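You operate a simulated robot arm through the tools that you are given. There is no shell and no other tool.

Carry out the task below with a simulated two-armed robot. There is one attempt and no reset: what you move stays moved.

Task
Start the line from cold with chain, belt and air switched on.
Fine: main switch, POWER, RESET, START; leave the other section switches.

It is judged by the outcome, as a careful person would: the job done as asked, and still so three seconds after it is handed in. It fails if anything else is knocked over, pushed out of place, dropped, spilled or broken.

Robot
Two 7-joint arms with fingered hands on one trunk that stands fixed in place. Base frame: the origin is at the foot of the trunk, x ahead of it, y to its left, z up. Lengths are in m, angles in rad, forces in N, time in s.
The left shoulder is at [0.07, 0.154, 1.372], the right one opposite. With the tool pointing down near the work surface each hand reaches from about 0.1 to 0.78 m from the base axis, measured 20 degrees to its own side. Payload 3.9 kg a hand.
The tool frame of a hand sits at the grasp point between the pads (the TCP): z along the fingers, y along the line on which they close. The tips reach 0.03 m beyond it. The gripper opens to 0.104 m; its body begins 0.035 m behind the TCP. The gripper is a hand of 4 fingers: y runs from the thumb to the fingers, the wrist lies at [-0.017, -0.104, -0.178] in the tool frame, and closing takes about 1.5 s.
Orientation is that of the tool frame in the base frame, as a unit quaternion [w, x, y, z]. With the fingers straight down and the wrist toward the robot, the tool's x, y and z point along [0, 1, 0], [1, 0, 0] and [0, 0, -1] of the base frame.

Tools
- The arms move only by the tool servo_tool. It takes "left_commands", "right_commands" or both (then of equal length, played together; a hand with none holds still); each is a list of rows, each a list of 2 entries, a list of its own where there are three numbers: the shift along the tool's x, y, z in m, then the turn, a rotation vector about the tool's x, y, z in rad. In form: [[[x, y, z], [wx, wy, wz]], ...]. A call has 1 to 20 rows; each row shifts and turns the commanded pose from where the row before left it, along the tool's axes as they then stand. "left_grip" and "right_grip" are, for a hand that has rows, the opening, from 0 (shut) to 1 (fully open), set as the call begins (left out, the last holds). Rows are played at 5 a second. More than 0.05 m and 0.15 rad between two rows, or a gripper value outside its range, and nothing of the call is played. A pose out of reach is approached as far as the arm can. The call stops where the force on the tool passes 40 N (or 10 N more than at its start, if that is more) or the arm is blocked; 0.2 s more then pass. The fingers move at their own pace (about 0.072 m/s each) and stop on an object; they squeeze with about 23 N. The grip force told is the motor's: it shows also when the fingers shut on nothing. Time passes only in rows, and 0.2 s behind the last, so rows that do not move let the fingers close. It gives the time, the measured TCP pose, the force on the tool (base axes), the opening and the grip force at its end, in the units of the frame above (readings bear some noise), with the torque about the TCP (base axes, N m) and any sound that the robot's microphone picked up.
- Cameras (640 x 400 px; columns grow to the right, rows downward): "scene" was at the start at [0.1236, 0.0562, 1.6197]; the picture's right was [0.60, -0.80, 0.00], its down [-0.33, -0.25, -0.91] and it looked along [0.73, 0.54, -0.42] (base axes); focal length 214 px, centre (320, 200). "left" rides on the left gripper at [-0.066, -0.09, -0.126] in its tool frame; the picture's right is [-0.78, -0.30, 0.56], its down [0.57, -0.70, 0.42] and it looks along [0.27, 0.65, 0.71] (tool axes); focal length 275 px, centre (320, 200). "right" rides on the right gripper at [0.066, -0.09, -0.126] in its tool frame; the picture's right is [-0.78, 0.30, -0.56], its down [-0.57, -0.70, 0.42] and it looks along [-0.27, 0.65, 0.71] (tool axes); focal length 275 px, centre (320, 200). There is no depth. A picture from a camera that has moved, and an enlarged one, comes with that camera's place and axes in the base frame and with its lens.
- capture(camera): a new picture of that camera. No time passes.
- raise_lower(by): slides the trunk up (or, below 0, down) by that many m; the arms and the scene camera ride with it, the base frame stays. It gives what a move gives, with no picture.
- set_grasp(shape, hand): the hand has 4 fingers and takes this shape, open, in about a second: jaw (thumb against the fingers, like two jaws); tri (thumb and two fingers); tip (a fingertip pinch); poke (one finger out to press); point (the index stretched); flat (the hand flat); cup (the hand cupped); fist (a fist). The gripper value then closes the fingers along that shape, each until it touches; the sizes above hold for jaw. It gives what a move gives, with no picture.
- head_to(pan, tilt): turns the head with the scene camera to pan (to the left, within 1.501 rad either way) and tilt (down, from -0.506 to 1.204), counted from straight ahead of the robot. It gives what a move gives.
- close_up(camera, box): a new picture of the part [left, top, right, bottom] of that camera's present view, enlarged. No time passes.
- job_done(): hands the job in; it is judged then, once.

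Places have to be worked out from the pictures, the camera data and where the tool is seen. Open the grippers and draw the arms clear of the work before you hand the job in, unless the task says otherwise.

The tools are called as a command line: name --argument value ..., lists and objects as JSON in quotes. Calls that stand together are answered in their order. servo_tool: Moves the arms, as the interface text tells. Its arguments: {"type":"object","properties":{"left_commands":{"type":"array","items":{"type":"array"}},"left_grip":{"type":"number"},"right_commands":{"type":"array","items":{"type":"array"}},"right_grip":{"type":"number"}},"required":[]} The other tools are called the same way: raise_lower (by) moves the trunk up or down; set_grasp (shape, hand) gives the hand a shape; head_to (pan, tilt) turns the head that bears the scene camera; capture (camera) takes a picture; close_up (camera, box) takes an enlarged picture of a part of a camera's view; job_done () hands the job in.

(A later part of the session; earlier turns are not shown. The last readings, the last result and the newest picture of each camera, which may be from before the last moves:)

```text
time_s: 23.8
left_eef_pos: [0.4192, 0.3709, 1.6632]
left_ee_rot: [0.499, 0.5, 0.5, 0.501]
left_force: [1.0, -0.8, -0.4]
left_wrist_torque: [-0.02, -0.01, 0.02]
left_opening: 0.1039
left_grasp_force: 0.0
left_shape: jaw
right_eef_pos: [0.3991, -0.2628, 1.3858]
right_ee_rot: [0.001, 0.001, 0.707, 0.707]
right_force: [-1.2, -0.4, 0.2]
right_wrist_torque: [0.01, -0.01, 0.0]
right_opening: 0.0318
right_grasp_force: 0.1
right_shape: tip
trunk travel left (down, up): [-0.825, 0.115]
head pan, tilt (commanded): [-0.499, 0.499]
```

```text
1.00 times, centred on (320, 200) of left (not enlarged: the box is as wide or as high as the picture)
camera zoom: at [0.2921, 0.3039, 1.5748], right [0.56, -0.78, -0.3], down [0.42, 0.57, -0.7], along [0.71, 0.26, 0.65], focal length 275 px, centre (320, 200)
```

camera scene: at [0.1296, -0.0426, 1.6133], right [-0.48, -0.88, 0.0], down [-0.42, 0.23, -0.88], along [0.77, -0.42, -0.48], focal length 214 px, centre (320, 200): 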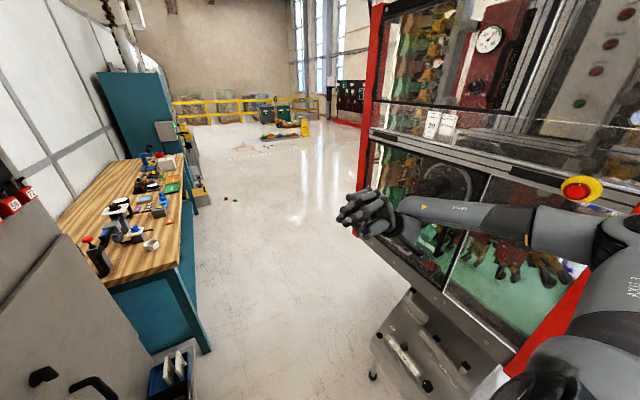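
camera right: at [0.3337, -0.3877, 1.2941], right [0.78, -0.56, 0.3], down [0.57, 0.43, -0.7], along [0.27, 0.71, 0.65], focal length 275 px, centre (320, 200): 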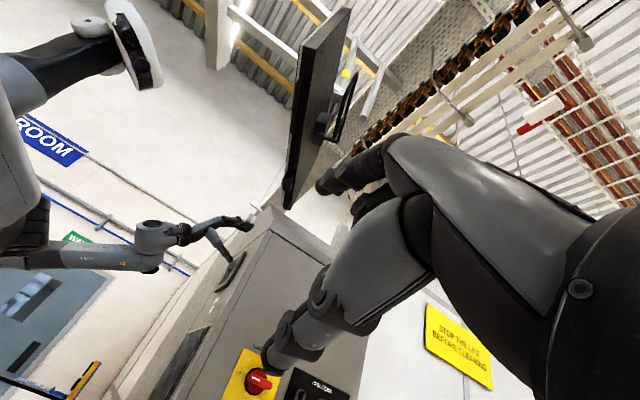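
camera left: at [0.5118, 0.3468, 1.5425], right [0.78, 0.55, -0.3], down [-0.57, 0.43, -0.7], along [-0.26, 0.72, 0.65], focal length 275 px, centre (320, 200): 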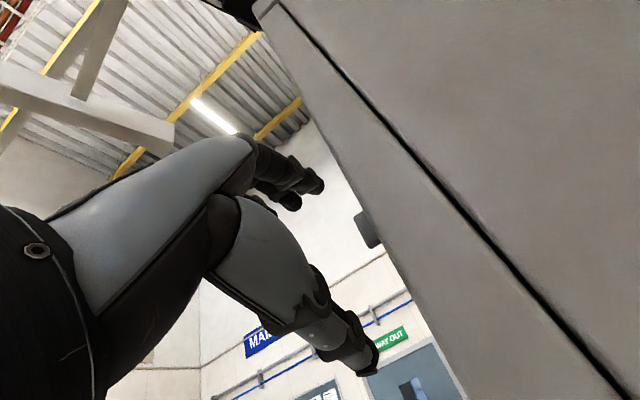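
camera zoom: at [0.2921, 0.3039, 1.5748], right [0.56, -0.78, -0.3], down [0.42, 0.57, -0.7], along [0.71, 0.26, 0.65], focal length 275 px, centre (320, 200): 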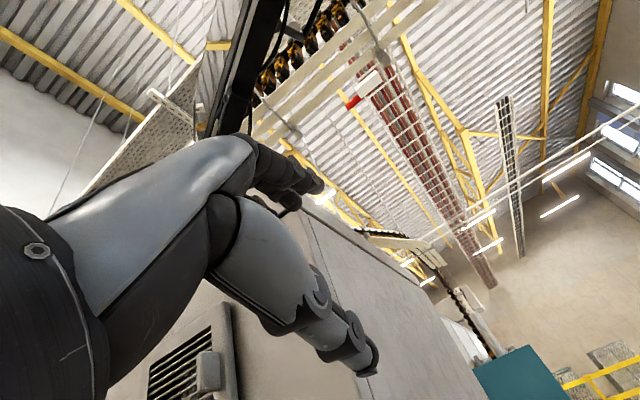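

With "tip", index and thumb tips stand ~0.02–0.03 beyond the TCP and clear ahead of the curled fingers, good for gripping blades. I'll approach the main switch with the right hand tilted 40° (within reach), stopping about 8 cm short.

servo_tool --right_commands '[[[0, 0, 0], [0, -0.1396, 0]], [[0, 0, 0], [0, -0.1396, 0]], [[0, 0, 0], [0, -0.1396, 0]], [[0, 0, 0], [0, -0.1396, 0]], [[0, 0, 0], [0, -0.1396, 0]], [[0.0165, -0.0005, 0.0432], [0, 0, 0]], [[0.0165, -0.0005, 0.0432], [0, 0, 0]], [[0.0165, -0.0005, 0.0432], [0, 0, 0]], [[0.0165, -0.0005, 0.0432], [0, 0, 0]], [[0.0165, -0.0005, 0.0432], [0, 0, 0]], [[0.0165, -0.0005, 0.0432], [0, 0, 0]], [[0.0165, -0.0005, 0.0432], [0, 0, 0]], [[0.0165, -0.0005, 0.0432], [0, 0, 0]], [[0.0165, -0.0005, 0.0432], [0, 0, 0]], [[0.0165, -0.0005, 0.0432], [0, 0, 0]], [[0.0165, -0.0005, 0.0432], [0, 0, 0]], [[0.0165, -0.0005, 0.0432], [0, 0, 0]], [[0.0165, -0.0005, 0.0432], [0, 0, 0]]]' --right_grip 0.5

head_to --pan 0.5 --tilt 0.35

close_up --camera "scene" --box '[240, 140, 400, 240]'

capture --camera "right"

```text
time_s: 27.6
left_eef_pos: [0.4191, 0.3727, 1.6635]
left_ee_rot: [0.5, 0.5, 0.5, 0.5]
left_force: [-0.1, -0.5, 0.0]
left_wrist_torque: [-0.01, -0.02, -0.05]
left_opening: 0.1039
left_grasp_force: 0.0
left_shape: jaw
right_eef_pos: [0.5964, 0.3099, 1.3758]
right_ee_rot: [0.242, 0.242, 0.665, 0.664]
right_force: [0.2, 0.1, 0.1]
right_wrist_torque: [0.07, -0.01, 0.02]
right_opening: 0.0518
right_grasp_force: 0.0
right_shape: tip
trunk travel left (down, up): [-0.825, 0.115]
head pan, tilt (commanded): [-0.499, 0.499]
```

```text
time_s: 28.8
left_eef_pos: [0.419, 0.3712, 1.6638]
left_ee_rot: [0.5, 0.5, 0.5, 0.5]
left_force: [0.6, 1.6, -0.4]
left_wrist_torque: [0.0, 0.03, -0.03]
left_opening: 0.1041
left_grasp_force: 0.0
left_shape: jaw
right_eef_pos: [0.5966, 0.3052, 1.3762]
right_ee_rot: [0.24, 0.243, 0.664, 0.666]
right_force: [0.3, 0.0, -0.7]
right_wrist_torque: [0.0, 0.01, -0.01]
right_opening: 0.0515
right_grasp_force: 0.1
right_shape: tip
trunk travel left (down, up): [-0.825, 0.115]
head pan, tilt (commanded): [0.499, 0.351]
```

```text
4.00 times, centred on (320, 190) of scene
camera zoom: at [0.1317, 0.0462, 1.6269], right [0.48, -0.88, 0.0], down [-0.3, -0.16, -0.94], along [0.82, 0.45, -0.34], focal length 858 px, centre (320, 240)
```

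zoom: 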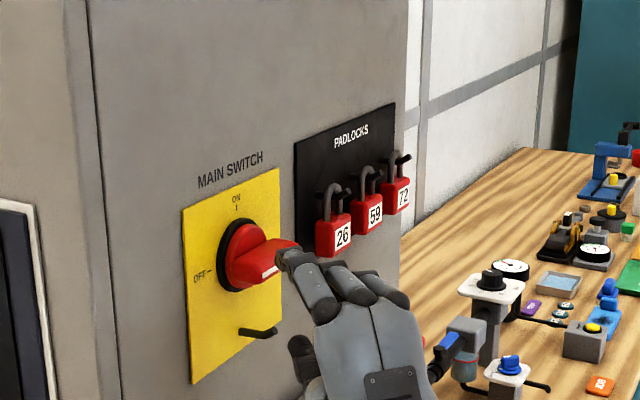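

```text
taken
camera right: at [0.4662, 0.2528, 1.2855], right [0.24, -0.93, 0.29], down [0.71, -0.04, -0.7], along [0.66, 0.37, 0.65], focal length 275 px, centre (320, 200)
```

right: 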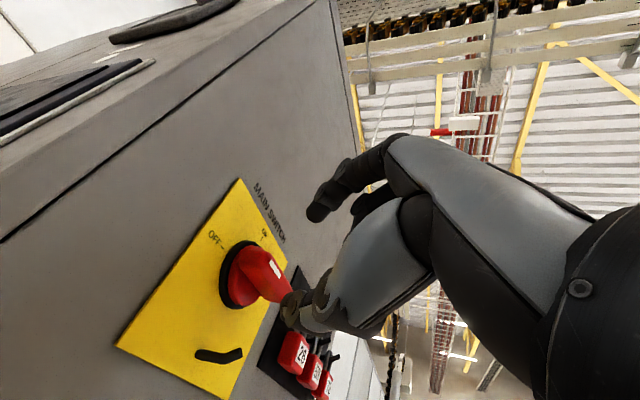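

The hand is in position short of the handle. I'll zoom the right camera on the handle to refine its location from this new viewpoint.

close_up --camera "right" --box '[190, 220, 350, 380]'

close_up --camera "scene" --box '[280, 175, 350, 235]'

```text
2.50 times, centred on (270, 300) of right
camera zoom: at [0.4662, 0.2528, 1.2855], right [0.24, -0.93, 0.29], down [0.71, -0.04, -0.7], along [0.66, 0.37, 0.65], focal length 688 px, centre (445, -50)
```

zoom: 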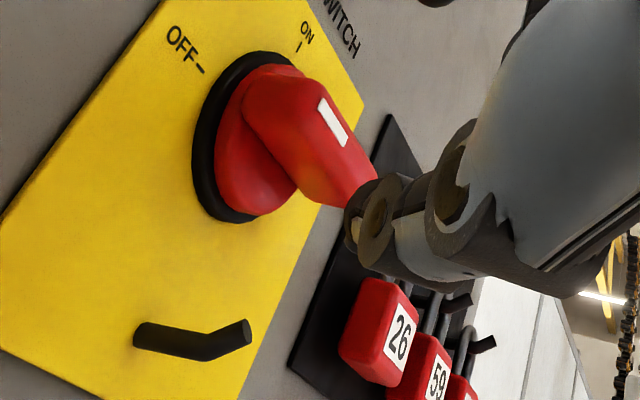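

```text
6.67 times, centred on (315, 205) of scene
camera zoom: at [0.1317, 0.0462, 1.6269], right [0.48, -0.88, 0.0], down [-0.3, -0.16, -0.94], along [0.82, 0.45, -0.34], focal length 1430 px, centre (353, 167)
```

zoom: 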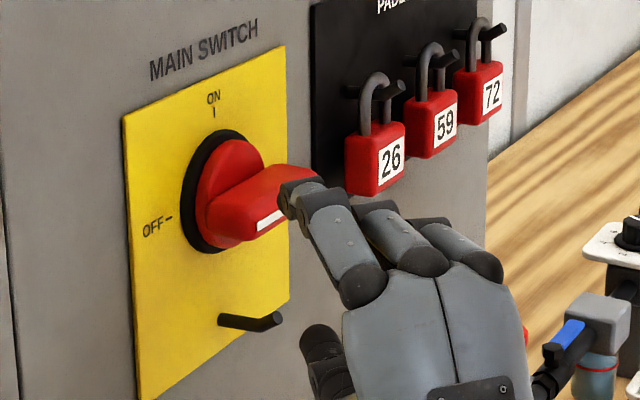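

Refined: pivot about (0.662, 0.409, 1.380), blade front at y≈0.37. I'll advance 8 cm along the tool axis so the index is above and thumb below the blade, then check before closing.

servo_tool --right_commands '[[[0, 0.001, 0.02], [0, 0, 0]], [[-0.001, 0.001, 0.02], [0, 0, 0]], [[0, 0.001, 0.02], [0, 0, 0]], [[-0.0006, 0.001, 0.0197], [0, 0, 0]]]'

close_up --camera "scene" --box '[280, 175, 350, 235]'

close_up --camera "right" --box '[190, 180, 390, 380]'

```text
time_s: 29.8
left_eef_pos: [0.4195, 0.3701, 1.6627]
left_ee_rot: [0.501, 0.5, 0.499, 0.5]
left_force: [0.5, 0.2, 0.0]
left_wrist_torque: [0.04, -0.01, -0.01]
left_opening: 0.1039
left_grasp_force: 0.0
left_shape: jaw
right_eef_pos: [0.6586, 0.3427, 1.3733]
right_ee_rot: [0.253, 0.25, 0.664, 0.658]
right_force: [-0.2, -0.2, -0.8]
right_wrist_torque: [0.0, 0.0, 0.0]
right_opening: 0.0517
right_grasp_force: 0.0
right_shape: tip
right hand out of reach, approached as far as the arm can: row 4
trunk travel left (down, up): [-0.825, 0.115]
head pan, tilt (commanded): [0.499, 0.351]
```

```text
6.67 times, centred on (315, 205) of scene
camera zoom: at [0.1321, 0.0458, 1.6268], right [0.48, -0.88, 0.0], down [-0.3, -0.16, -0.94], along [0.82, 0.45, -0.34], focal length 1430 px, centre (353, 167)
```

zoom: 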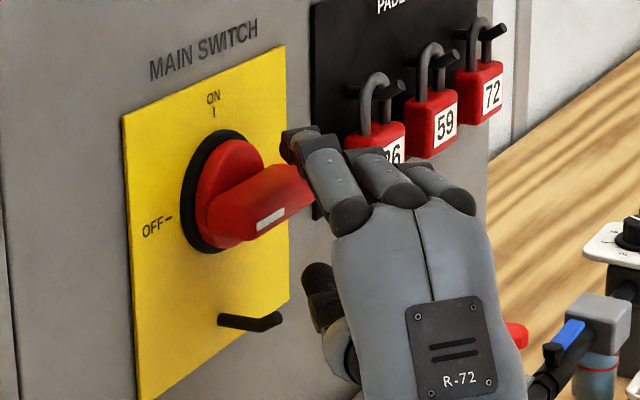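

```text
2.00 times, centred on (290, 280) of right
camera zoom: at [0.5275, 0.2923, 1.283], right [0.21, -0.93, 0.3], down [0.71, -0.07, -0.7], along [0.67, 0.36, 0.65], focal length 551 px, centre (380, 40)
```

zoom: 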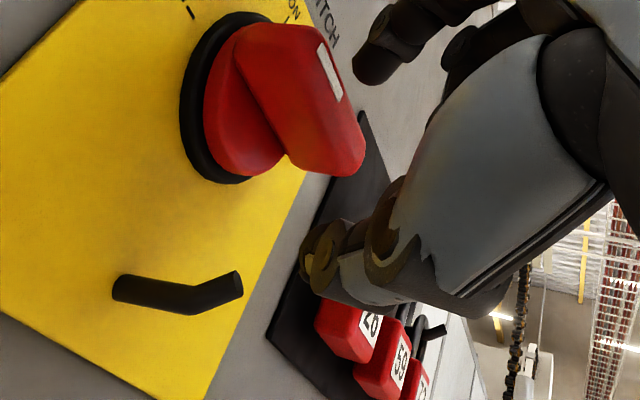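

The arm ran out a few mm short (TCP at y 0.343 instead of 0.367). I'll back off, lower the trunk 7 cm so the shoulder is level with the wrist (more horizontal reach), and re-approach, gripping the blade a bit toward its near end.

servo_tool --right_commands '[[[0, 0, -0.02], [0, 0, 0]], [[0, 0, -0.02], [0, 0, 0]], [[0, 0, -0.02], [0, 0, 0]], [[0, 0, -0.02], [0, 0, 0]], [[0, 0, -0.02], [0, 0, 0]]]'

raise_lower --by -0.07

```text
time_s: 31.0
left_eef_pos: [0.4187, 0.3687, 1.6647]
left_ee_rot: [0.501, 0.501, 0.499, 0.499]
left_force: [0.0, -0.6, -0.3]
left_wrist_torque: [0.02, -0.02, 0.03]
left_opening: 0.104
left_grasp_force: 0.1
left_shape: jaw
right_eef_pos: [0.579, 0.2804, 1.3804]
right_ee_rot: [0.241, 0.241, 0.664, 0.666]
right_force: [0.6, 0.2, 0.6]
right_wrist_torque: [-0.02, 0.01, -0.01]
right_opening: 0.0518
right_grasp_force: 0.1
right_shape: tip
trunk travel left (down, up): [-0.825, 0.115]
head pan, tilt (commanded): [0.499, 0.351]
```

```text
time_s: 32.1
left_eef_pos: [0.4184, 0.371, 1.5948]
left_ee_rot: [0.5, 0.5, 0.5, 0.5]
left_force: [0.0, -0.4, 0.3]
left_wrist_torque: [0.01, 0.01, 0.01]
left_opening: 0.1037
left_grasp_force: 0.1
left_shape: jaw
right_eef_pos: [0.58, 0.2804, 1.3103]
right_ee_rot: [0.242, 0.242, 0.664, 0.665]
right_force: [1.4, 0.9, 0.1]
right_wrist_torque: [0.03, -0.02, 0.01]
right_opening: 0.0518
right_grasp_force: 0.0
right_shape: tip
trunk travel left (down, up): [-0.755, 0.185]
head pan, tilt (commanded): [0.499, 0.351]
```

Now I'll raise the hand back to blade height and approach along the tool axis to TCP ≈ (0.639, 0.367, 1.380).

servo_tool --right_commands '[[[0, 0.035, 0], [0, 0, 0]], [[0, 0.0347, 0], [0, 0, 0]], [[0.0017, 0, 0.0175], [0, 0, 0]], [[0.0017, 0, 0.0175], [0, 0, 0]], [[0.0017, 0, 0.0175], [0, 0, 0]], [[0.0017, 0, 0.0174], [0, 0, 0]], [[0.0017, 0, 0.0174], [0, 0, 0]], [[0.0016, 0, 0.0173], [0, 0, 0]]]'

close_up --camera "scene" --box '[280, 150, 350, 210]'

close_up --camera "right" --box '[190, 180, 390, 380]'

```text
time_s: 33.9
left_eef_pos: [0.4186, 0.3713, 1.5944]
left_ee_rot: [0.5, 0.5, 0.5, 0.5]
left_force: [-0.4, -0.5, 0.4]
left_wrist_torque: [0.01, 0.02, -0.02]
left_opening: 0.104
left_grasp_force: 0.0
left_shape: jaw
right_eef_pos: [0.6448, 0.3647, 1.3795]
right_ee_rot: [0.244, 0.244, 0.664, 0.664]
right_force: [0.5, -0.1, -0.7]
right_wrist_torque: [0.01, 0.0, -0.04]
right_opening: 0.052
right_grasp_force: 0.1
right_shape: tip
trunk travel left (down, up): [-0.755, 0.185]
head pan, tilt (commanded): [0.499, 0.351]
```

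```text
6.67 times, centred on (315, 180) of scene
camera zoom: at [0.1313, 0.0468, 1.5569], right [0.48, -0.88, 0.0], down [-0.3, -0.17, -0.94], along [0.82, 0.45, -0.34], focal length 1430 px, centre (353, 333)
```

zoom: 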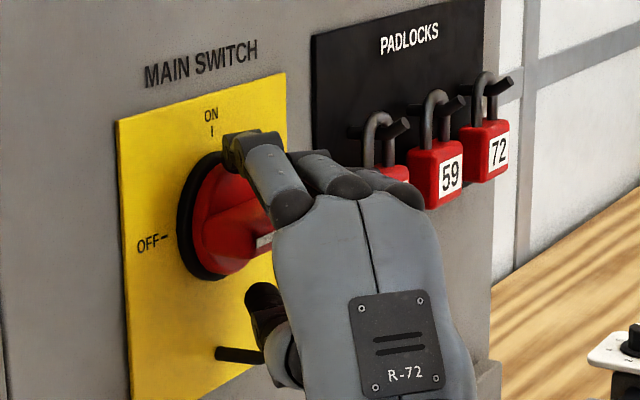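

```text
2.00 times, centred on (290, 280) of right
camera zoom: at [0.5141, 0.3117, 1.2877], right [0.23, -0.93, 0.3], down [0.71, -0.05, -0.7], along [0.66, 0.37, 0.65], focal length 551 px, centre (380, 40)
```

zoom: 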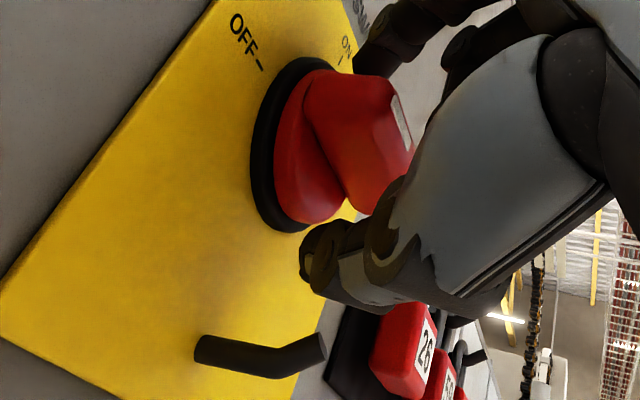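

Index is above the blade and the thumb below. I'll close the pinch on the blade.

servo_tool --right_commands '[[[0, 0, 0], [0, 0, 0]], [[0, 0, 0], [0, 0, 0]], [[0, 0, 0], [0, 0, 0]], [[0, 0, 0], [0, 0, 0]], [[0, 0, 0], [0, 0, 0]], [[0, 0, 0], [0, 0, 0]]]' --right_grip 0.0

close_up --camera "scene" --box '[280, 150, 350, 210]'

close_up --camera "right" --box '[190, 180, 390, 380]'

```text
time_s: 35.3
left_eef_pos: [0.4184, 0.3699, 1.5942]
left_ee_rot: [0.5, 0.499, 0.501, 0.5]
left_force: [-0.2, 0.2, 0.4]
left_wrist_torque: [-0.01, 0.0, 0.04]
left_opening: 0.1039
left_grasp_force: 0.2
left_shape: jaw
right_eef_pos: [0.6457, 0.3635, 1.3816]
right_ee_rot: [0.244, 0.244, 0.663, 0.664]
right_force: [-3.7, -2.7, -6.9]
right_wrist_torque: [0.18, 0.12, 0.08]
right_opening: 0.023
right_grasp_force: 22.6
right_shape: tip
trunk travel left (down, up): [-0.755, 0.185]
head pan, tilt (commanded): [0.499, 0.351]
```

```text
6.67 times, centred on (315, 180) of scene
camera zoom: at [0.1317, 0.0454, 1.5569], right [0.48, -0.88, 0.0], down [-0.3, -0.16, -0.94], along [0.82, 0.45, -0.34], focal length 1430 px, centre (353, 333)
```

zoom: 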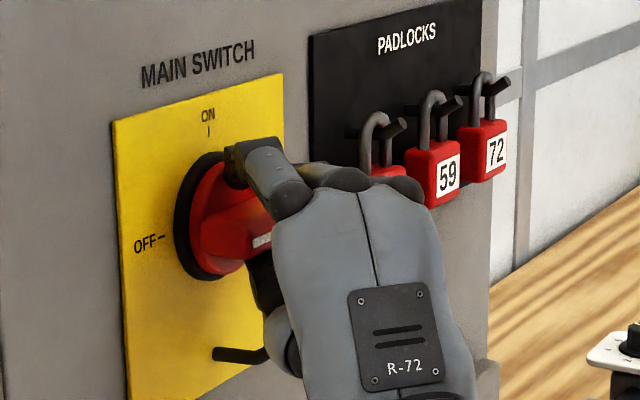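

```text
2.00 times, centred on (290, 280) of right
camera zoom: at [0.5144, 0.3108, 1.2907], right [0.23, -0.93, 0.3], down [0.71, -0.05, -0.7], along [0.66, 0.37, 0.65], focal length 551 px, centre (380, 40)
```

zoom: 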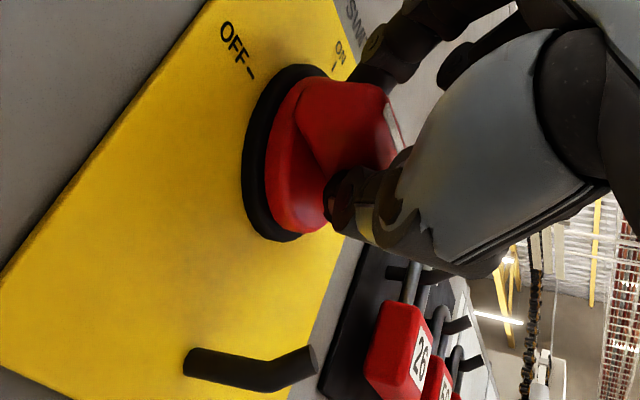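

Gripped (opening 0.023). I'll turn clockwise about the switch axis in small steps while easing out the tilt; first 5 rows (~35°), then check.

servo_tool --right_commands '[[[-0.0011, 0.0015, 0], [0.0751, 0.0537, 0.0946]], [[-0.0011, 0.0014, 0], [0.0699, 0.0537, 0.0985]], [[-0.0011, 0.0013, 0], [0.0646, 0.0537, 0.1021]], [[-0.0011, 0.0012, 0], [0.059, 0.0537, 0.1055]], [[-0.0011, 0.0011, 0], [0.0532, 0.0537, 0.1085]]]'

close_up --camera "scene" --box '[280, 150, 350, 210]'

close_up --camera "right" --box '[190, 180, 390, 380]'

```text
time_s: 35.9
left_eef_pos: [0.4211, 0.3666, 1.5945]
left_ee_rot: [0.496, 0.502, 0.5, 0.502]
left_force: [0.4, 0.0, -0.8]
left_wrist_torque: [0.01, 0.02, -0.03]
left_opening: 0.1039
left_grasp_force: 0.0
left_shape: jaw
right_eef_pos: [0.6433, 0.3635, 1.3841]
right_ee_rot: [0.157, 0.274, 0.686, 0.655]
right_force: [9.0, -13.1, 0.0]
right_wrist_torque: [0.72, -0.16, -0.34]
right_opening: 0.0217
right_grasp_force: 23.0
right_shape: tip
trunk travel left (down, up): [-0.755, 0.185]
head pan, tilt (commanded): [0.499, 0.351]
stopped in row 2 (left hand): the arm was blocked; the commanded pose is now the measured one
```

```text
6.67 times, centred on (315, 180) of scene
camera zoom: at [0.1333, 0.0415, 1.557], right [0.48, -0.88, 0.0], down [-0.3, -0.16, -0.94], along [0.83, 0.45, -0.34], focal length 1430 px, centre (353, 333)
```

zoom: 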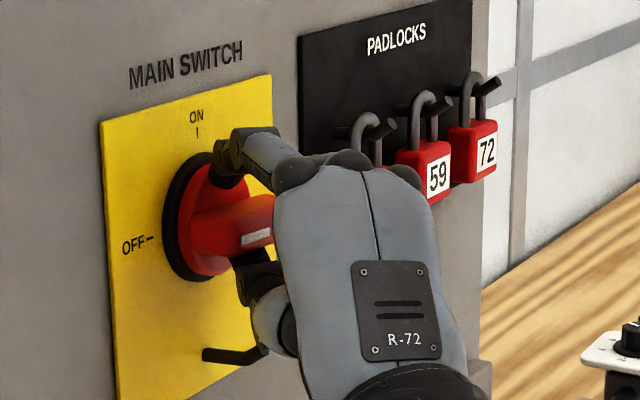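

```text
2.00 times, centred on (290, 280) of right
camera zoom: at [0.5037, 0.3013, 1.3156], right [0.35, -0.91, 0.23], down [0.58, 0.02, -0.81], along [0.73, 0.42, 0.54], focal length 551 px, centre (380, 40)
```

zoom: 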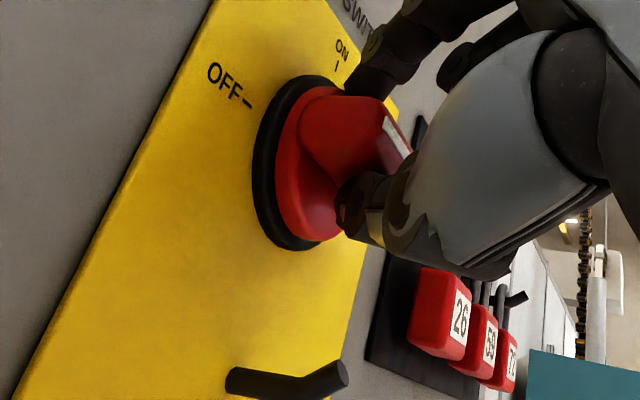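

The call stopped because the left arm was blocked — probably the arms are touching each other. I'll look at the overall scene.

capture --camera "scene"

capture --camera "left"

capture --camera "right"

```text
taken
camera scene: at [0.1333, 0.0415, 1.557], right [0.48, -0.88, 0.0], down [-0.3, -0.16, -0.94], along [0.83, 0.45, -0.34], focal length 214 px, centre (320, 200)
```

scene: 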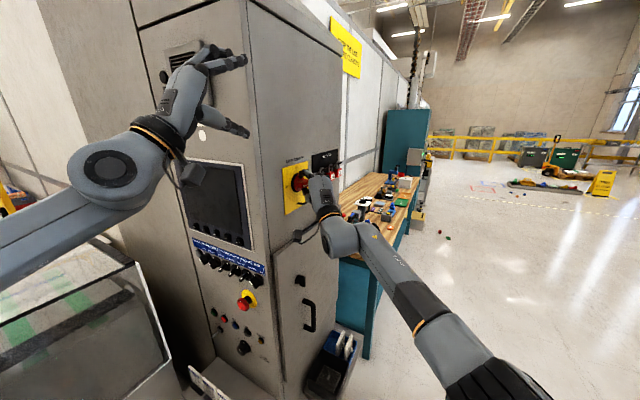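

```text
taken
camera left: at [0.2944, 0.3008, 1.5054], right [0.56, -0.77, -0.31], down [0.42, 0.58, -0.7], along [0.72, 0.26, 0.65], focal length 275 px, centre (320, 200)
```

left: 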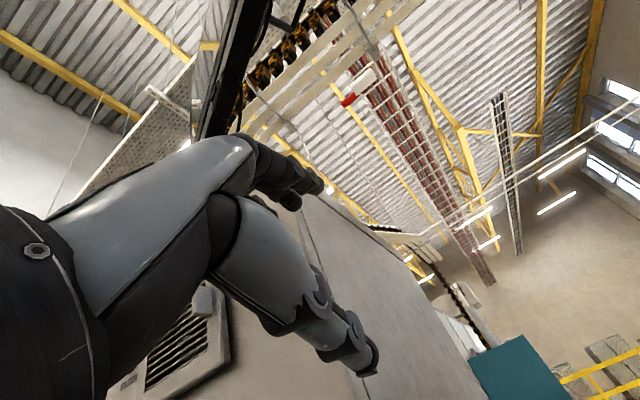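

```text
taken
camera right: at [0.5037, 0.3013, 1.3156], right [0.35, -0.91, 0.23], down [0.58, 0.02, -0.81], along [0.73, 0.42, 0.54], focal length 275 px, centre (320, 200)
```

right: 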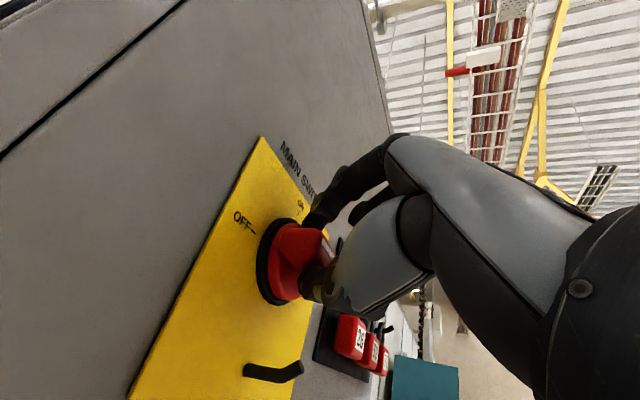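

The arms aren't touching; the reaction twisted the trunk slightly and the fingertip pressed into the disc (13 N along −y). I'll back off a few mm along the tool axis, keeping the grip, and see the readings.

servo_tool --right_commands '[[[0, 0, -0.003], [0, 0, 0]], [[0, 0, -0.002], [0, 0, 0]]]'

close_up --camera "right" --box '[210, 190, 350, 330]'

```text
time_s: 36.5
left_eef_pos: [0.4244, 0.3703, 1.5926]
left_ee_rot: [0.496, 0.501, 0.501, 0.502]
left_force: [1.0, 0.9, 0.4]
left_wrist_torque: [-0.04, 0.0, 0.02]
left_opening: 0.1039
left_grasp_force: 0.0
left_shape: jaw
right_eef_pos: [0.6424, 0.3638, 1.3828]
right_ee_rot: [0.156, 0.272, 0.688, 0.655]
right_force: [15.8, -2.2, 3.2]
right_wrist_torque: [0.65, -0.14, -0.36]
right_opening: 0.0211
right_grasp_force: 22.8
right_shape: tip
trunk travel left (down, up): [-0.755, 0.185]
head pan, tilt (commanded): [0.499, 0.351]
```

```text
2.86 times, centred on (280, 260) of right
camera zoom: at [0.5023, 0.2999, 1.3142], right [0.36, -0.9, 0.23], down [0.58, 0.02, -0.81], along [0.73, 0.43, 0.53], focal length 786 px, centre (434, 29)
```

zoom: 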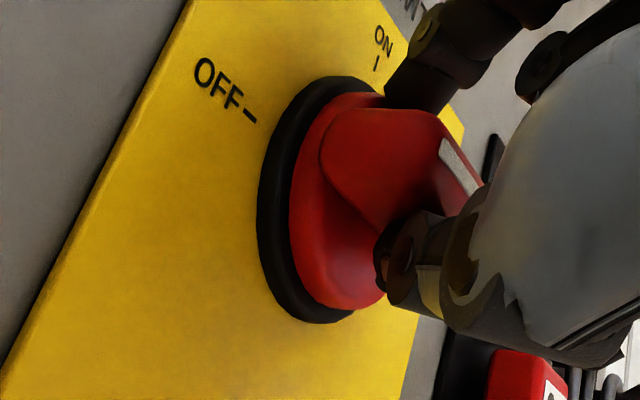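

The handle has hardly turned yet; the torque is still low because the pinch is near the axis. Rotating the gripped hand further relative to the blade increases the leverage, so I'll shift slightly to centre on the pivot and keep turning.

servo_tool --right_commands '[[[-0.005, 0.002, 0.0034], [0.0646, 0.0537, 0.1021]], [[-0.0011, 0.0012, 0], [0.059, 0.0537, 0.1055]], [[-0.0011, 0.0011, 0], [0.0532, 0.0537, 0.1085]], [[-0.0011, 0.001, 0], [0.0474, 0.0537, 0.1111]]]'

close_up --camera "scene" --box '[280, 150, 350, 210]'

close_up --camera "right" --box '[190, 180, 390, 380]'

```text
time_s: 37.5
left_eef_pos: [0.4184, 0.3695, 1.5942]
left_ee_rot: [0.496, 0.502, 0.499, 0.503]
left_force: [-0.3, -0.3, 0.2]
left_wrist_torque: [0.01, 0.01, -0.02]
left_opening: 0.1041
left_grasp_force: 0.0
left_shape: jaw
right_eef_pos: [0.6474, 0.3606, 1.3867]
right_ee_rot: [-0.091, 0.358, 0.695, 0.617]
right_force: [3.9, -6.2, 0.6]
right_wrist_torque: [0.47, -0.16, -0.35]
right_opening: 0.0214
right_grasp_force: 23.8
right_shape: tip
trunk travel left (down, up): [-0.755, 0.185]
head pan, tilt (commanded): [0.499, 0.351]
```

```text
6.67 times, centred on (315, 180) of scene
camera zoom: at [0.1332, 0.0429, 1.5569], right [0.48, -0.88, 0.0], down [-0.3, -0.16, -0.94], along [0.82, 0.45, -0.34], focal length 1430 px, centre (353, 333)
```

zoom: 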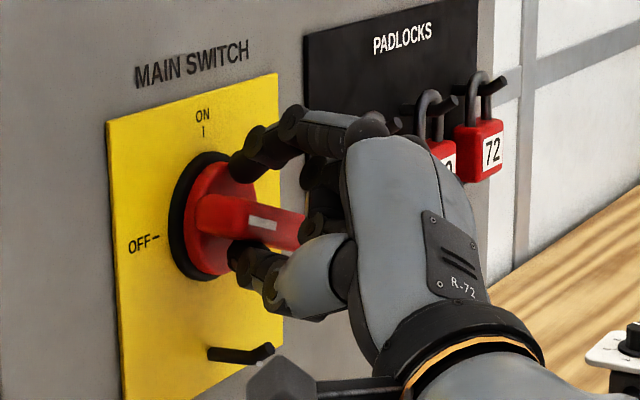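

```text
2.00 times, centred on (290, 280) of right
camera zoom: at [0.5057, 0.2729, 1.38], right [0.57, -0.82, -0.08], down [0.12, 0.18, -0.98], along [0.81, 0.55, 0.21], focal length 551 px, centre (380, 40)
```

zoom: 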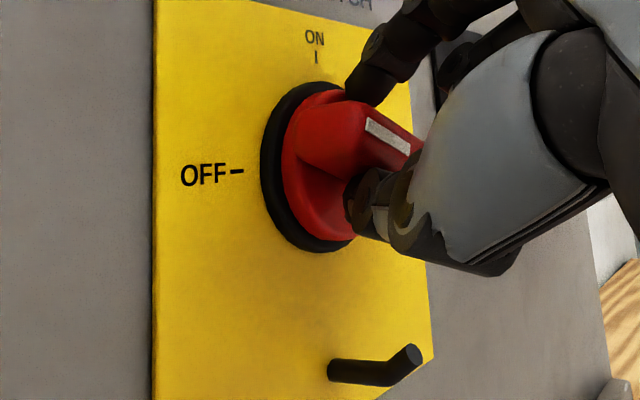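

The handle is turning now (white mark about 40° round, forces small). I'll continue the turn.

servo_tool --right_commands '[[[-0.001, 0.0009, -0.001], [0.0453, 0.0495, 0.1165]], [[-0.001, 0.0008, 0], [0.0395, 0.0495, 0.1186]], [[-0.001, 0.0007, 0], [0.0336, 0.0495, 0.1204]], [[-0.001, 0.0006, 0], [0.0276, 0.0495, 0.1219]], [[-0.001, 0.0004, 0], [0.0215, 0.0495, 0.1231]], [[-0.001, 0.0003, 0], [0.0155, 0.0495, 0.124]]]'

close_up --camera "scene" --box '[280, 150, 350, 210]'

close_up --camera "right" --box '[190, 180, 390, 380]'

```text
time_s: 38.9
left_eef_pos: [0.4174, 0.3716, 1.5955]
left_ee_rot: [0.497, 0.499, 0.501, 0.503]
left_force: [0.4, -0.1, -0.1]
left_wrist_torque: [-0.01, -0.03, 0.02]
left_opening: 0.1041
left_grasp_force: 0.0
left_shape: jaw
right_eef_pos: [0.6527, 0.3615, 1.3869]
right_ee_rot: [-0.429, 0.482, 0.557, 0.523]
right_force: [1.7, -1.8, -0.4]
right_wrist_torque: [-0.05, -0.08, -0.15]
right_opening: 0.0194
right_grasp_force: 23.0
right_shape: tip
trunk travel left (down, up): [-0.755, 0.185]
head pan, tilt (commanded): [0.499, 0.351]
```

```text
6.67 times, centred on (315, 180) of scene
camera zoom: at [0.1316, 0.0455, 1.5569], right [0.48, -0.88, 0.0], down [-0.3, -0.16, -0.94], along [0.82, 0.45, -0.34], focal length 1430 px, centre (353, 333)
```

zoom: 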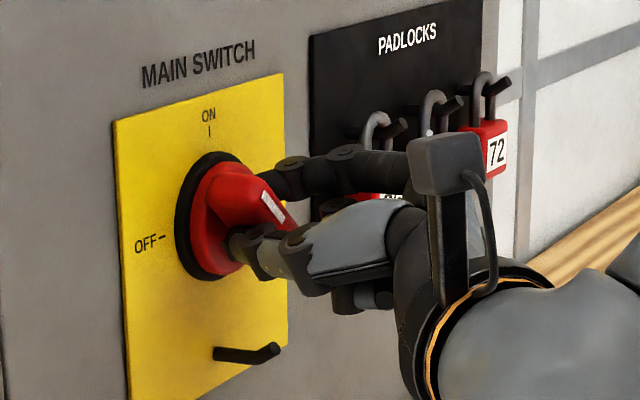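

```text
2.00 times, centred on (290, 280) of right
camera zoom: at [0.5498, 0.2436, 1.4457], right [0.41, -0.63, -0.66], down [-0.58, 0.38, -0.72], along [0.7, 0.68, -0.21], focal length 551 px, centre (380, 40)
```

zoom: 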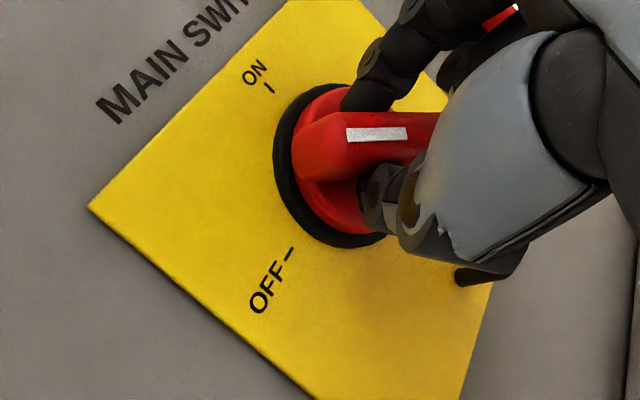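

About 80° round. I'll turn another ~17° to bring it firmly to ON.

servo_tool --right_commands '[[[0, 0, 0], [0, 0, 0.1]], [[0, 0, 0], [0, 0, 0.1]], [[0, 0, 0], [0, 0, 0.1]]]'

close_up --camera "scene" --box '[280, 150, 350, 210]'

close_up --camera "right" --box '[190, 180, 390, 380]'

```text
time_s: 39.6
left_eef_pos: [0.4263, 0.3579, 1.5974]
left_ee_rot: [0.497, 0.505, 0.496, 0.502]
left_force: [0.4, -1.2, 0.6]
left_wrist_torque: [-0.01, 0.01, 0.05]
left_opening: 0.1041
left_grasp_force: 0.0
left_shape: jaw
right_eef_pos: [0.7457, 0.2232, 1.4859]
right_ee_rot: [-0.483, 0.538, 0.408, 0.558]
right_force: [0.3, -1.6, 0.7]
right_wrist_torque: [-0.04, 0.01, 0.09]
right_opening: 0.016
right_grasp_force: 23.3
right_shape: tip
trunk travel left (down, up): [-0.755, 0.185]
head pan, tilt (commanded): [0.499, 0.351]
stopped in row 3 (right hand): the arm was blocked; the commanded pose is now the measured one
```

```text
6.67 times, centred on (315, 180) of scene
camera zoom: at [0.1355, 0.0352, 1.5569], right [0.47, -0.88, -0.01], down [-0.3, -0.16, -0.94], along [0.83, 0.45, -0.34], focal length 1430 px, centre (353, 333)
```

zoom: 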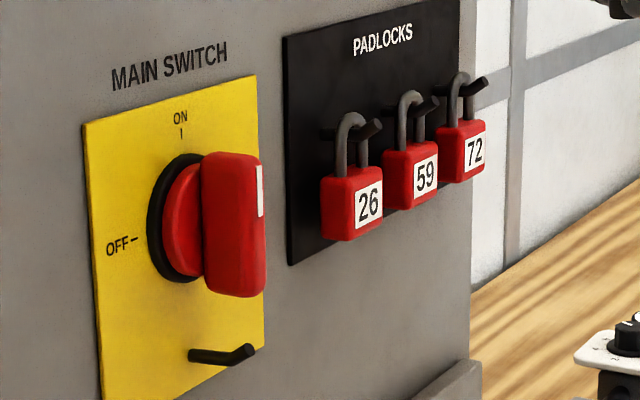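

```text
2.00 times, centred on (290, 280) of right
camera zoom: at [0.6353, 0.1111, 1.5447], right [0.14, -0.52, -0.84], down [-0.62, 0.61, -0.49], along [0.77, 0.59, -0.24], focal length 551 px, centre (380, 40)
```

zoom: 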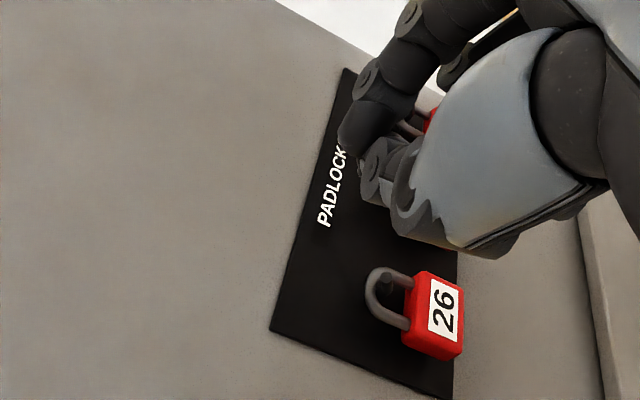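

The hand slipped off at the end, but the handle now stands vertical at ON and the padlocks are undisturbed. I'll withdraw the right hand straight back and park it at its own side.

servo_tool --right_commands '[[[0.004, 0.008, -0.039], [0, 0, 0]], [[0.004, 0.008, -0.039], [0, 0, 0]], [[0.004, 0.008, -0.039], [0, 0, 0]], [[0.004, 0.008, -0.039], [0, 0, 0]], [[0.004, 0.008, -0.039], [0, 0, 0]], [[-0.0087, -0.0275, -0.0353], [0, 0, 0]], [[-0.0087, -0.0275, -0.0353], [0, 0, 0]], [[-0.0087, -0.0275, -0.0353], [0, 0, 0]], [[-0.0087, -0.0275, -0.0353], [0, 0, 0]], [[-0.0087, -0.0275, -0.0353], [0, 0, 0]], [[-0.0087, -0.0275, -0.0353], [0, 0, 0]], [[-0.0087, -0.0275, -0.0353], [0, 0, 0]], [[-0.0087, -0.0275, -0.0353], [0, 0, 0]], [[-0.0087, -0.0275, -0.0353], [0, 0, 0]], [[-0.0087, -0.0275, -0.0353], [0, 0, 0]]]'

capture --camera "scene"

close_up --camera "scene" --box '[280, 150, 350, 210]'

```text
time_s: 42.8
left_eef_pos: [0.421, 0.3669, 1.5945]
left_ee_rot: [0.498, 0.501, 0.498, 0.502]
left_force: [-0.7, -0.1, 0.1]
left_wrist_torque: [-0.06, 0.0, 0.01]
left_opening: 0.1039
left_grasp_force: 0.0
left_shape: jaw
right_eef_pos: [0.406, -0.2368, 1.3909]
right_ee_rot: [-0.48, 0.539, 0.419, 0.551]
right_force: [0.3, 0.2, -0.3]
right_wrist_torque: [0.02, 0.0, 0.01]
right_opening: 0.0158
right_grasp_force: 22.9
right_shape: tip
right hand out of reach, approached as far as the arm can: row 12, 15
trunk travel left (down, up): [-0.755, 0.185]
head pan, tilt (commanded): [0.499, 0.351]
```

```text
taken
camera scene: at [0.1327, 0.0438, 1.557], right [0.48, -0.88, 0.0], down [-0.3, -0.16, -0.94], along [0.82, 0.45, -0.34], focal length 214 px, centre (320, 200)
```

scene: 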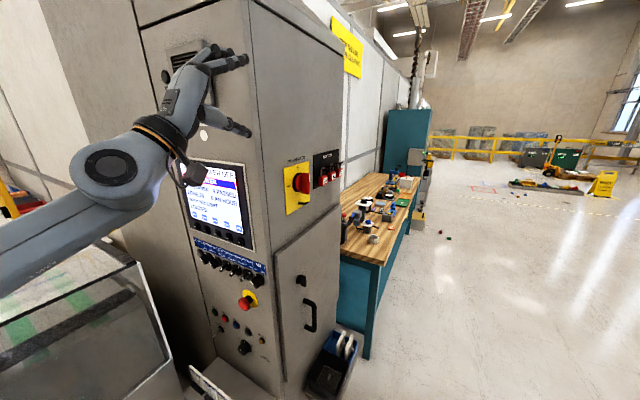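

```text
6.67 times, centred on (315, 180) of scene
camera zoom: at [0.1327, 0.0438, 1.557], right [0.48, -0.88, 0.0], down [-0.3, -0.16, -0.94], along [0.82, 0.45, -0.34], focal length 1430 px, centre (353, 333)
```

zoom: 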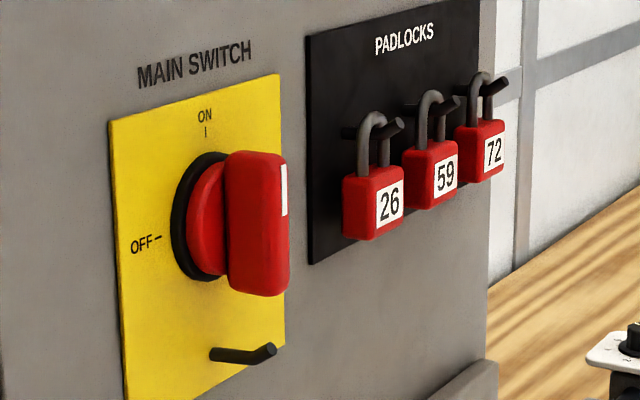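

The main switch is ON and the screen has lit. I'll read the display and panel.

close_up --camera "scene" --box '[180, 155, 260, 245]'

close_up --camera "scene" --box '[190, 230, 280, 290]'

close_up --camera "scene" --box '[200, 285, 280, 365]'

```text
4.44 times, centred on (220, 200) of scene
camera zoom: at [0.1327, 0.0438, 1.557], right [0.48, -0.88, 0.0], down [-0.3, -0.16, -0.94], along [0.82, 0.45, -0.34], focal length 953 px, centre (764, 200)
```

zoom: 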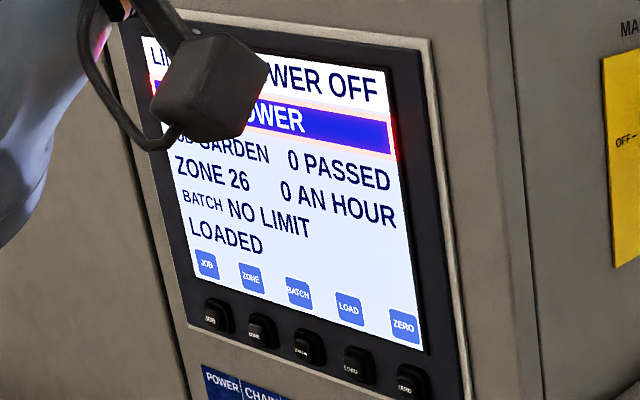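

```text
6.67 times, centred on (235, 260) of scene
camera zoom: at [0.1327, 0.0438, 1.557], right [0.48, -0.88, 0.0], down [-0.3, -0.16, -0.94], along [0.82, 0.45, -0.34], focal length 1430 px, centre (887, -200)
```

zoom: 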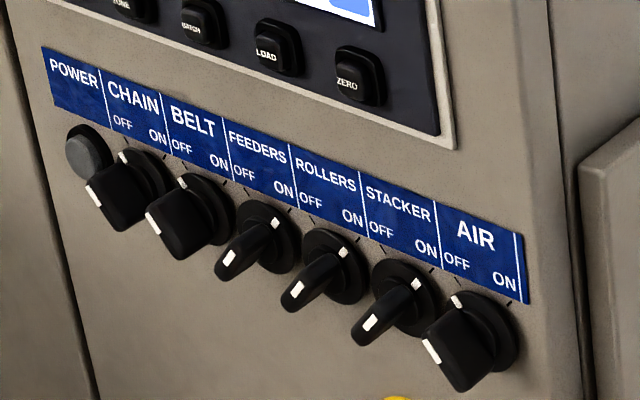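

```text
5.00 times, centred on (240, 325) of scene
camera zoom: at [0.1327, 0.0438, 1.557], right [0.48, -0.88, 0.0], down [-0.3, -0.16, -0.94], along [0.82, 0.45, -0.34], focal length 1072 px, centre (720, -425)
```

zoom: 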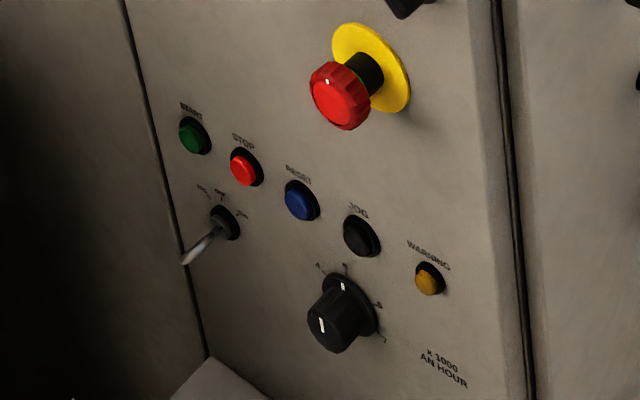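

The display says LINE POWER OFF / PRESS POWER, so the main switch took. Next is the front panel with the left hand; I'll look at its "poke" shape from the scene camera.

set_grasp --hand "left" --shape "poke"

close_up --camera "scene" --box '[130, 20, 270, 190]'

close_up --camera "left" --box '[160, 100, 440, 400]'

```text
time_s: 43.7
left_eef_pos: [0.4197, 0.3704, 1.5962]
left_ee_rot: [0.499, 0.5, 0.5, 0.502]
left_force: [-0.6, -0.1, 0.3]
left_wrist_torque: [0.01, -0.03, -0.01]
left_opening: 0.0
left_grasp_force: 0.0
left_shape: poke
right_eef_pos: [0.4075, -0.2351, 1.3928]
right_ee_rot: [-0.479, 0.54, 0.419, 0.552]
right_force: [-0.6, -0.1, 0.3]
right_wrist_torque: [0.04, -0.01, 0.03]
right_opening: 0.0162
right_grasp_force: 22.9
right_shape: tip
trunk travel left (down, up): [-0.755, 0.185]
head pan, tilt (commanded): [0.499, 0.351]
```

```text
2.35 times, centred on (200, 105) of scene
camera zoom: at [0.1311, 0.0455, 1.557], right [0.48, -0.88, 0.0], down [-0.3, -0.16, -0.94], along [0.82, 0.45, -0.34], focal length 505 px, centre (602, 424)
```

zoom: 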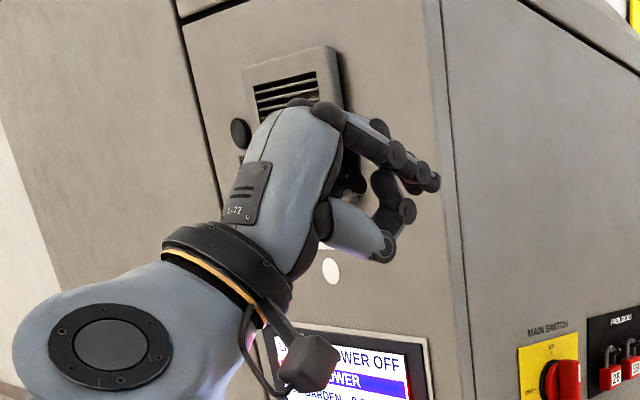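

```text
1.33 times, centred on (300, 250) of left
camera zoom: at [0.2935, 0.3031, 1.5053], right [0.56, -0.77, -0.3], down [0.42, 0.58, -0.7], along [0.71, 0.26, 0.65], focal length 367 px, centre (347, 133)
```

zoom: 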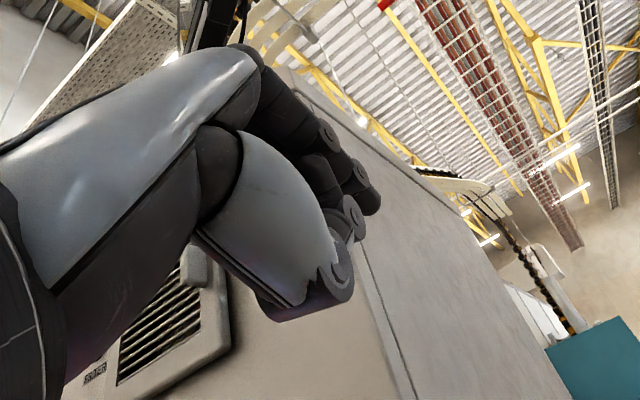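

The poke finger's tip sits on the tool axis 0.03 m beyond the TCP, clear of the other fingers — good for both pressing and pushing the knobs round. Before lowering the trunk I'll pull the left hand back and check the right side for obstacles below the right arm.

servo_tool --left_commands '[[[0, 0, -0.03], [0, 0, 0]], [[0, 0, -0.03], [0, 0, 0]], [[0, 0, -0.03], [0, 0, 0]]]'

head_to --pan -0.9 --tilt 0.8

capture --camera "scene"

head_to --pan 0.9 --tilt 0.8

capture --camera "scene"

```text
time_s: 44.5
left_eef_pos: [0.4126, 0.3655, 1.6016]
left_ee_rot: [0.499, 0.501, 0.499, 0.501]
left_force: [0.7, -0.4, 0.3]
left_wrist_torque: [-0.01, 0.03, -0.01]
left_opening: 0.0
left_grasp_force: 0.0
left_shape: poke
left hand out of reach, approached as far as the arm can: row 1, 2, 3
right_eef_pos: [0.4067, -0.2363, 1.3918]
right_ee_rot: [-0.479, 0.54, 0.417, 0.552]
right_force: [1.3, 0.3, 0.6]
right_wrist_torque: [0.0, 0.01, 0.02]
right_opening: 0.016
right_grasp_force: 22.6
right_shape: tip
trunk travel left (down, up): [-0.755, 0.185]
head pan, tilt (commanded): [0.499, 0.351]
```

```text
time_s: 46.0
left_eef_pos: [0.4128, 0.3669, 1.6022]
left_ee_rot: [0.499, 0.5, 0.499, 0.502]
left_force: [0.4, 0.4, 0.0]
left_wrist_torque: [0.0, 0.0, -0.03]
left_opening: 0.0003
left_grasp_force: 0.1
left_shape: poke
right_eef_pos: [0.406, -0.2367, 1.3912]
right_ee_rot: [-0.478, 0.54, 0.417, 0.553]
right_force: [0.3, 0.6, 0.2]
right_wrist_torque: [0.05, -0.04, -0.02]
right_opening: 0.0159
right_grasp_force: 23.1
right_shape: tip
trunk travel left (down, up): [-0.755, 0.185]
head pan, tilt (commanded): [-0.901, 0.799]
```

```text
taken
camera scene: at [0.0998, -0.0625, 1.5173], right [-0.78, -0.62, 0.0], down [-0.45, 0.56, -0.7], along [0.43, -0.55, -0.72], focal length 214 px, centre (320, 200)
```

scene: 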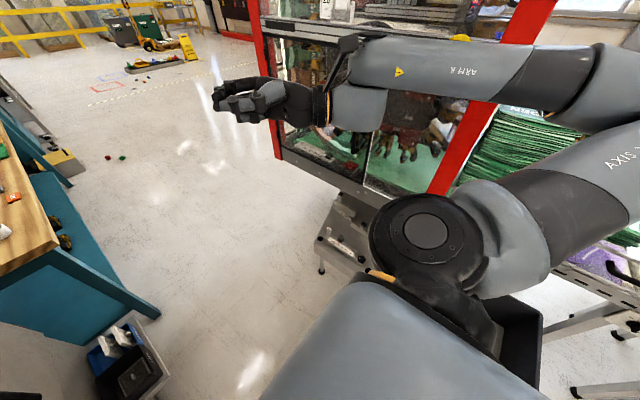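

```text
time_s: 47.8
left_eef_pos: [0.4128, 0.365, 1.6017]
left_ee_rot: [0.499, 0.5, 0.5, 0.501]
left_force: [0.1, 0.4, 0.4]
left_wrist_torque: [-0.05, 0.01, 0.0]
left_opening: 0.0
left_grasp_force: 0.0
left_shape: poke
right_eef_pos: [0.4057, -0.2373, 1.392]
right_ee_rot: [-0.479, 0.54, 0.417, 0.552]
right_force: [-0.3, -0.3, 0.2]
right_wrist_torque: [-0.01, 0.04, 0.02]
right_opening: 0.0161
right_grasp_force: 22.7
right_shape: tip
trunk travel left (down, up): [-0.755, 0.185]
head pan, tilt (commanded): [0.901, 0.799]
```

```text
taken
camera scene: at [0.0999, 0.0639, 1.5173], right [0.78, -0.62, 0.0], down [-0.45, -0.56, -0.7], along [0.43, 0.55, -0.72], focal length 214 px, centre (320, 200)
```

scene: 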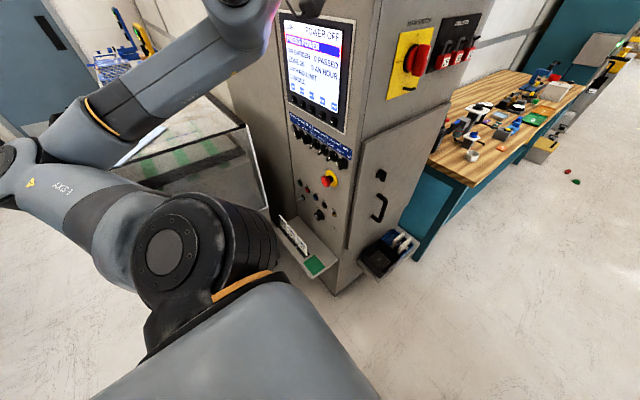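

The glass hood runs along the robot's left side (face about y=0.76, top z≈1.17), so I'll point the left hand forward-left (30° yaw) to keep the wrist and elbow away from it. Moving the left hand down to about (0.36, 0.45, 1.30).

servo_tool --left_commands '[[[0, -0.0375, 0], [0, 0.131, 0]], [[0, -0.0375, 0], [0, 0.131, 0]], [[0, -0.0375, 0], [0, 0.131, 0]], [[0, -0.0375, 0], [0, 0.1306, 0]], [[0.0245, -0.0375, 0], [0, 0, 0]], [[0.0245, -0.0375, 0], [0, 0, 0]], [[0.0245, -0.0375, 0], [0, 0, 0]], [[0.0245, -0.0375, 0], [0, 0, 0]]]'

capture --camera "scene"

capture --camera "left"

```text
time_s: 49.6
left_eef_pos: [0.41, 0.4514, 1.3095]
left_ee_rot: [0.354, 0.353, 0.61, 0.615]
left_force: [0.7, 1.1, -0.5]
left_wrist_torque: [-0.03, 0.01, -0.04]
left_opening: 0.0001
left_grasp_force: 0.0
left_shape: poke
left hand out of reach, approached as far as the arm can: row 1, 2, 3, 4
right_eef_pos: [0.4046, -0.2358, 1.3923]
right_ee_rot: [-0.479, 0.54, 0.418, 0.553]
right_force: [-0.6, 0.0, 0.5]
right_wrist_torque: [0.01, -0.01, -0.01]
right_opening: 0.0161
right_grasp_force: 23.0
right_shape: tip
trunk travel left (down, up): [-0.755, 0.185]
head pan, tilt (commanded): [0.901, 0.799]
```

```text
taken
camera scene: at [0.0986, 0.0649, 1.5174], right [0.78, -0.62, 0.0], down [-0.44, -0.56, -0.7], along [0.43, 0.55, -0.72], focal length 214 px, centre (320, 200)
```

scene: 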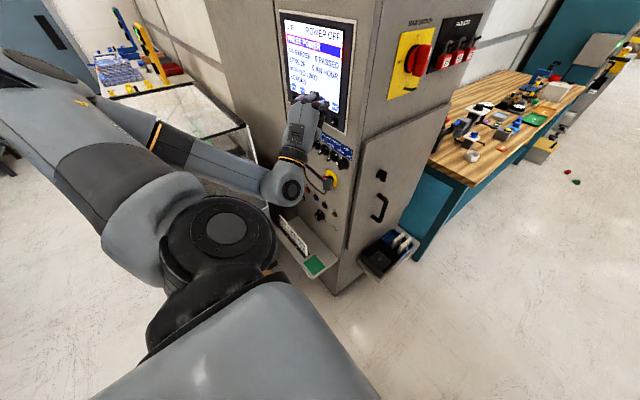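

```text
taken
camera left: at [0.3331, 0.3319, 1.2187], right [0.87, -0.39, -0.3], down [0.08, 0.71, -0.7], along [0.48, 0.58, 0.65], focal length 275 px, centre (320, 200)
```

left: 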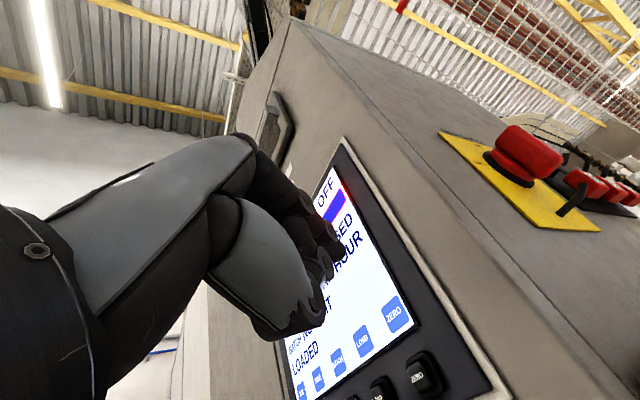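

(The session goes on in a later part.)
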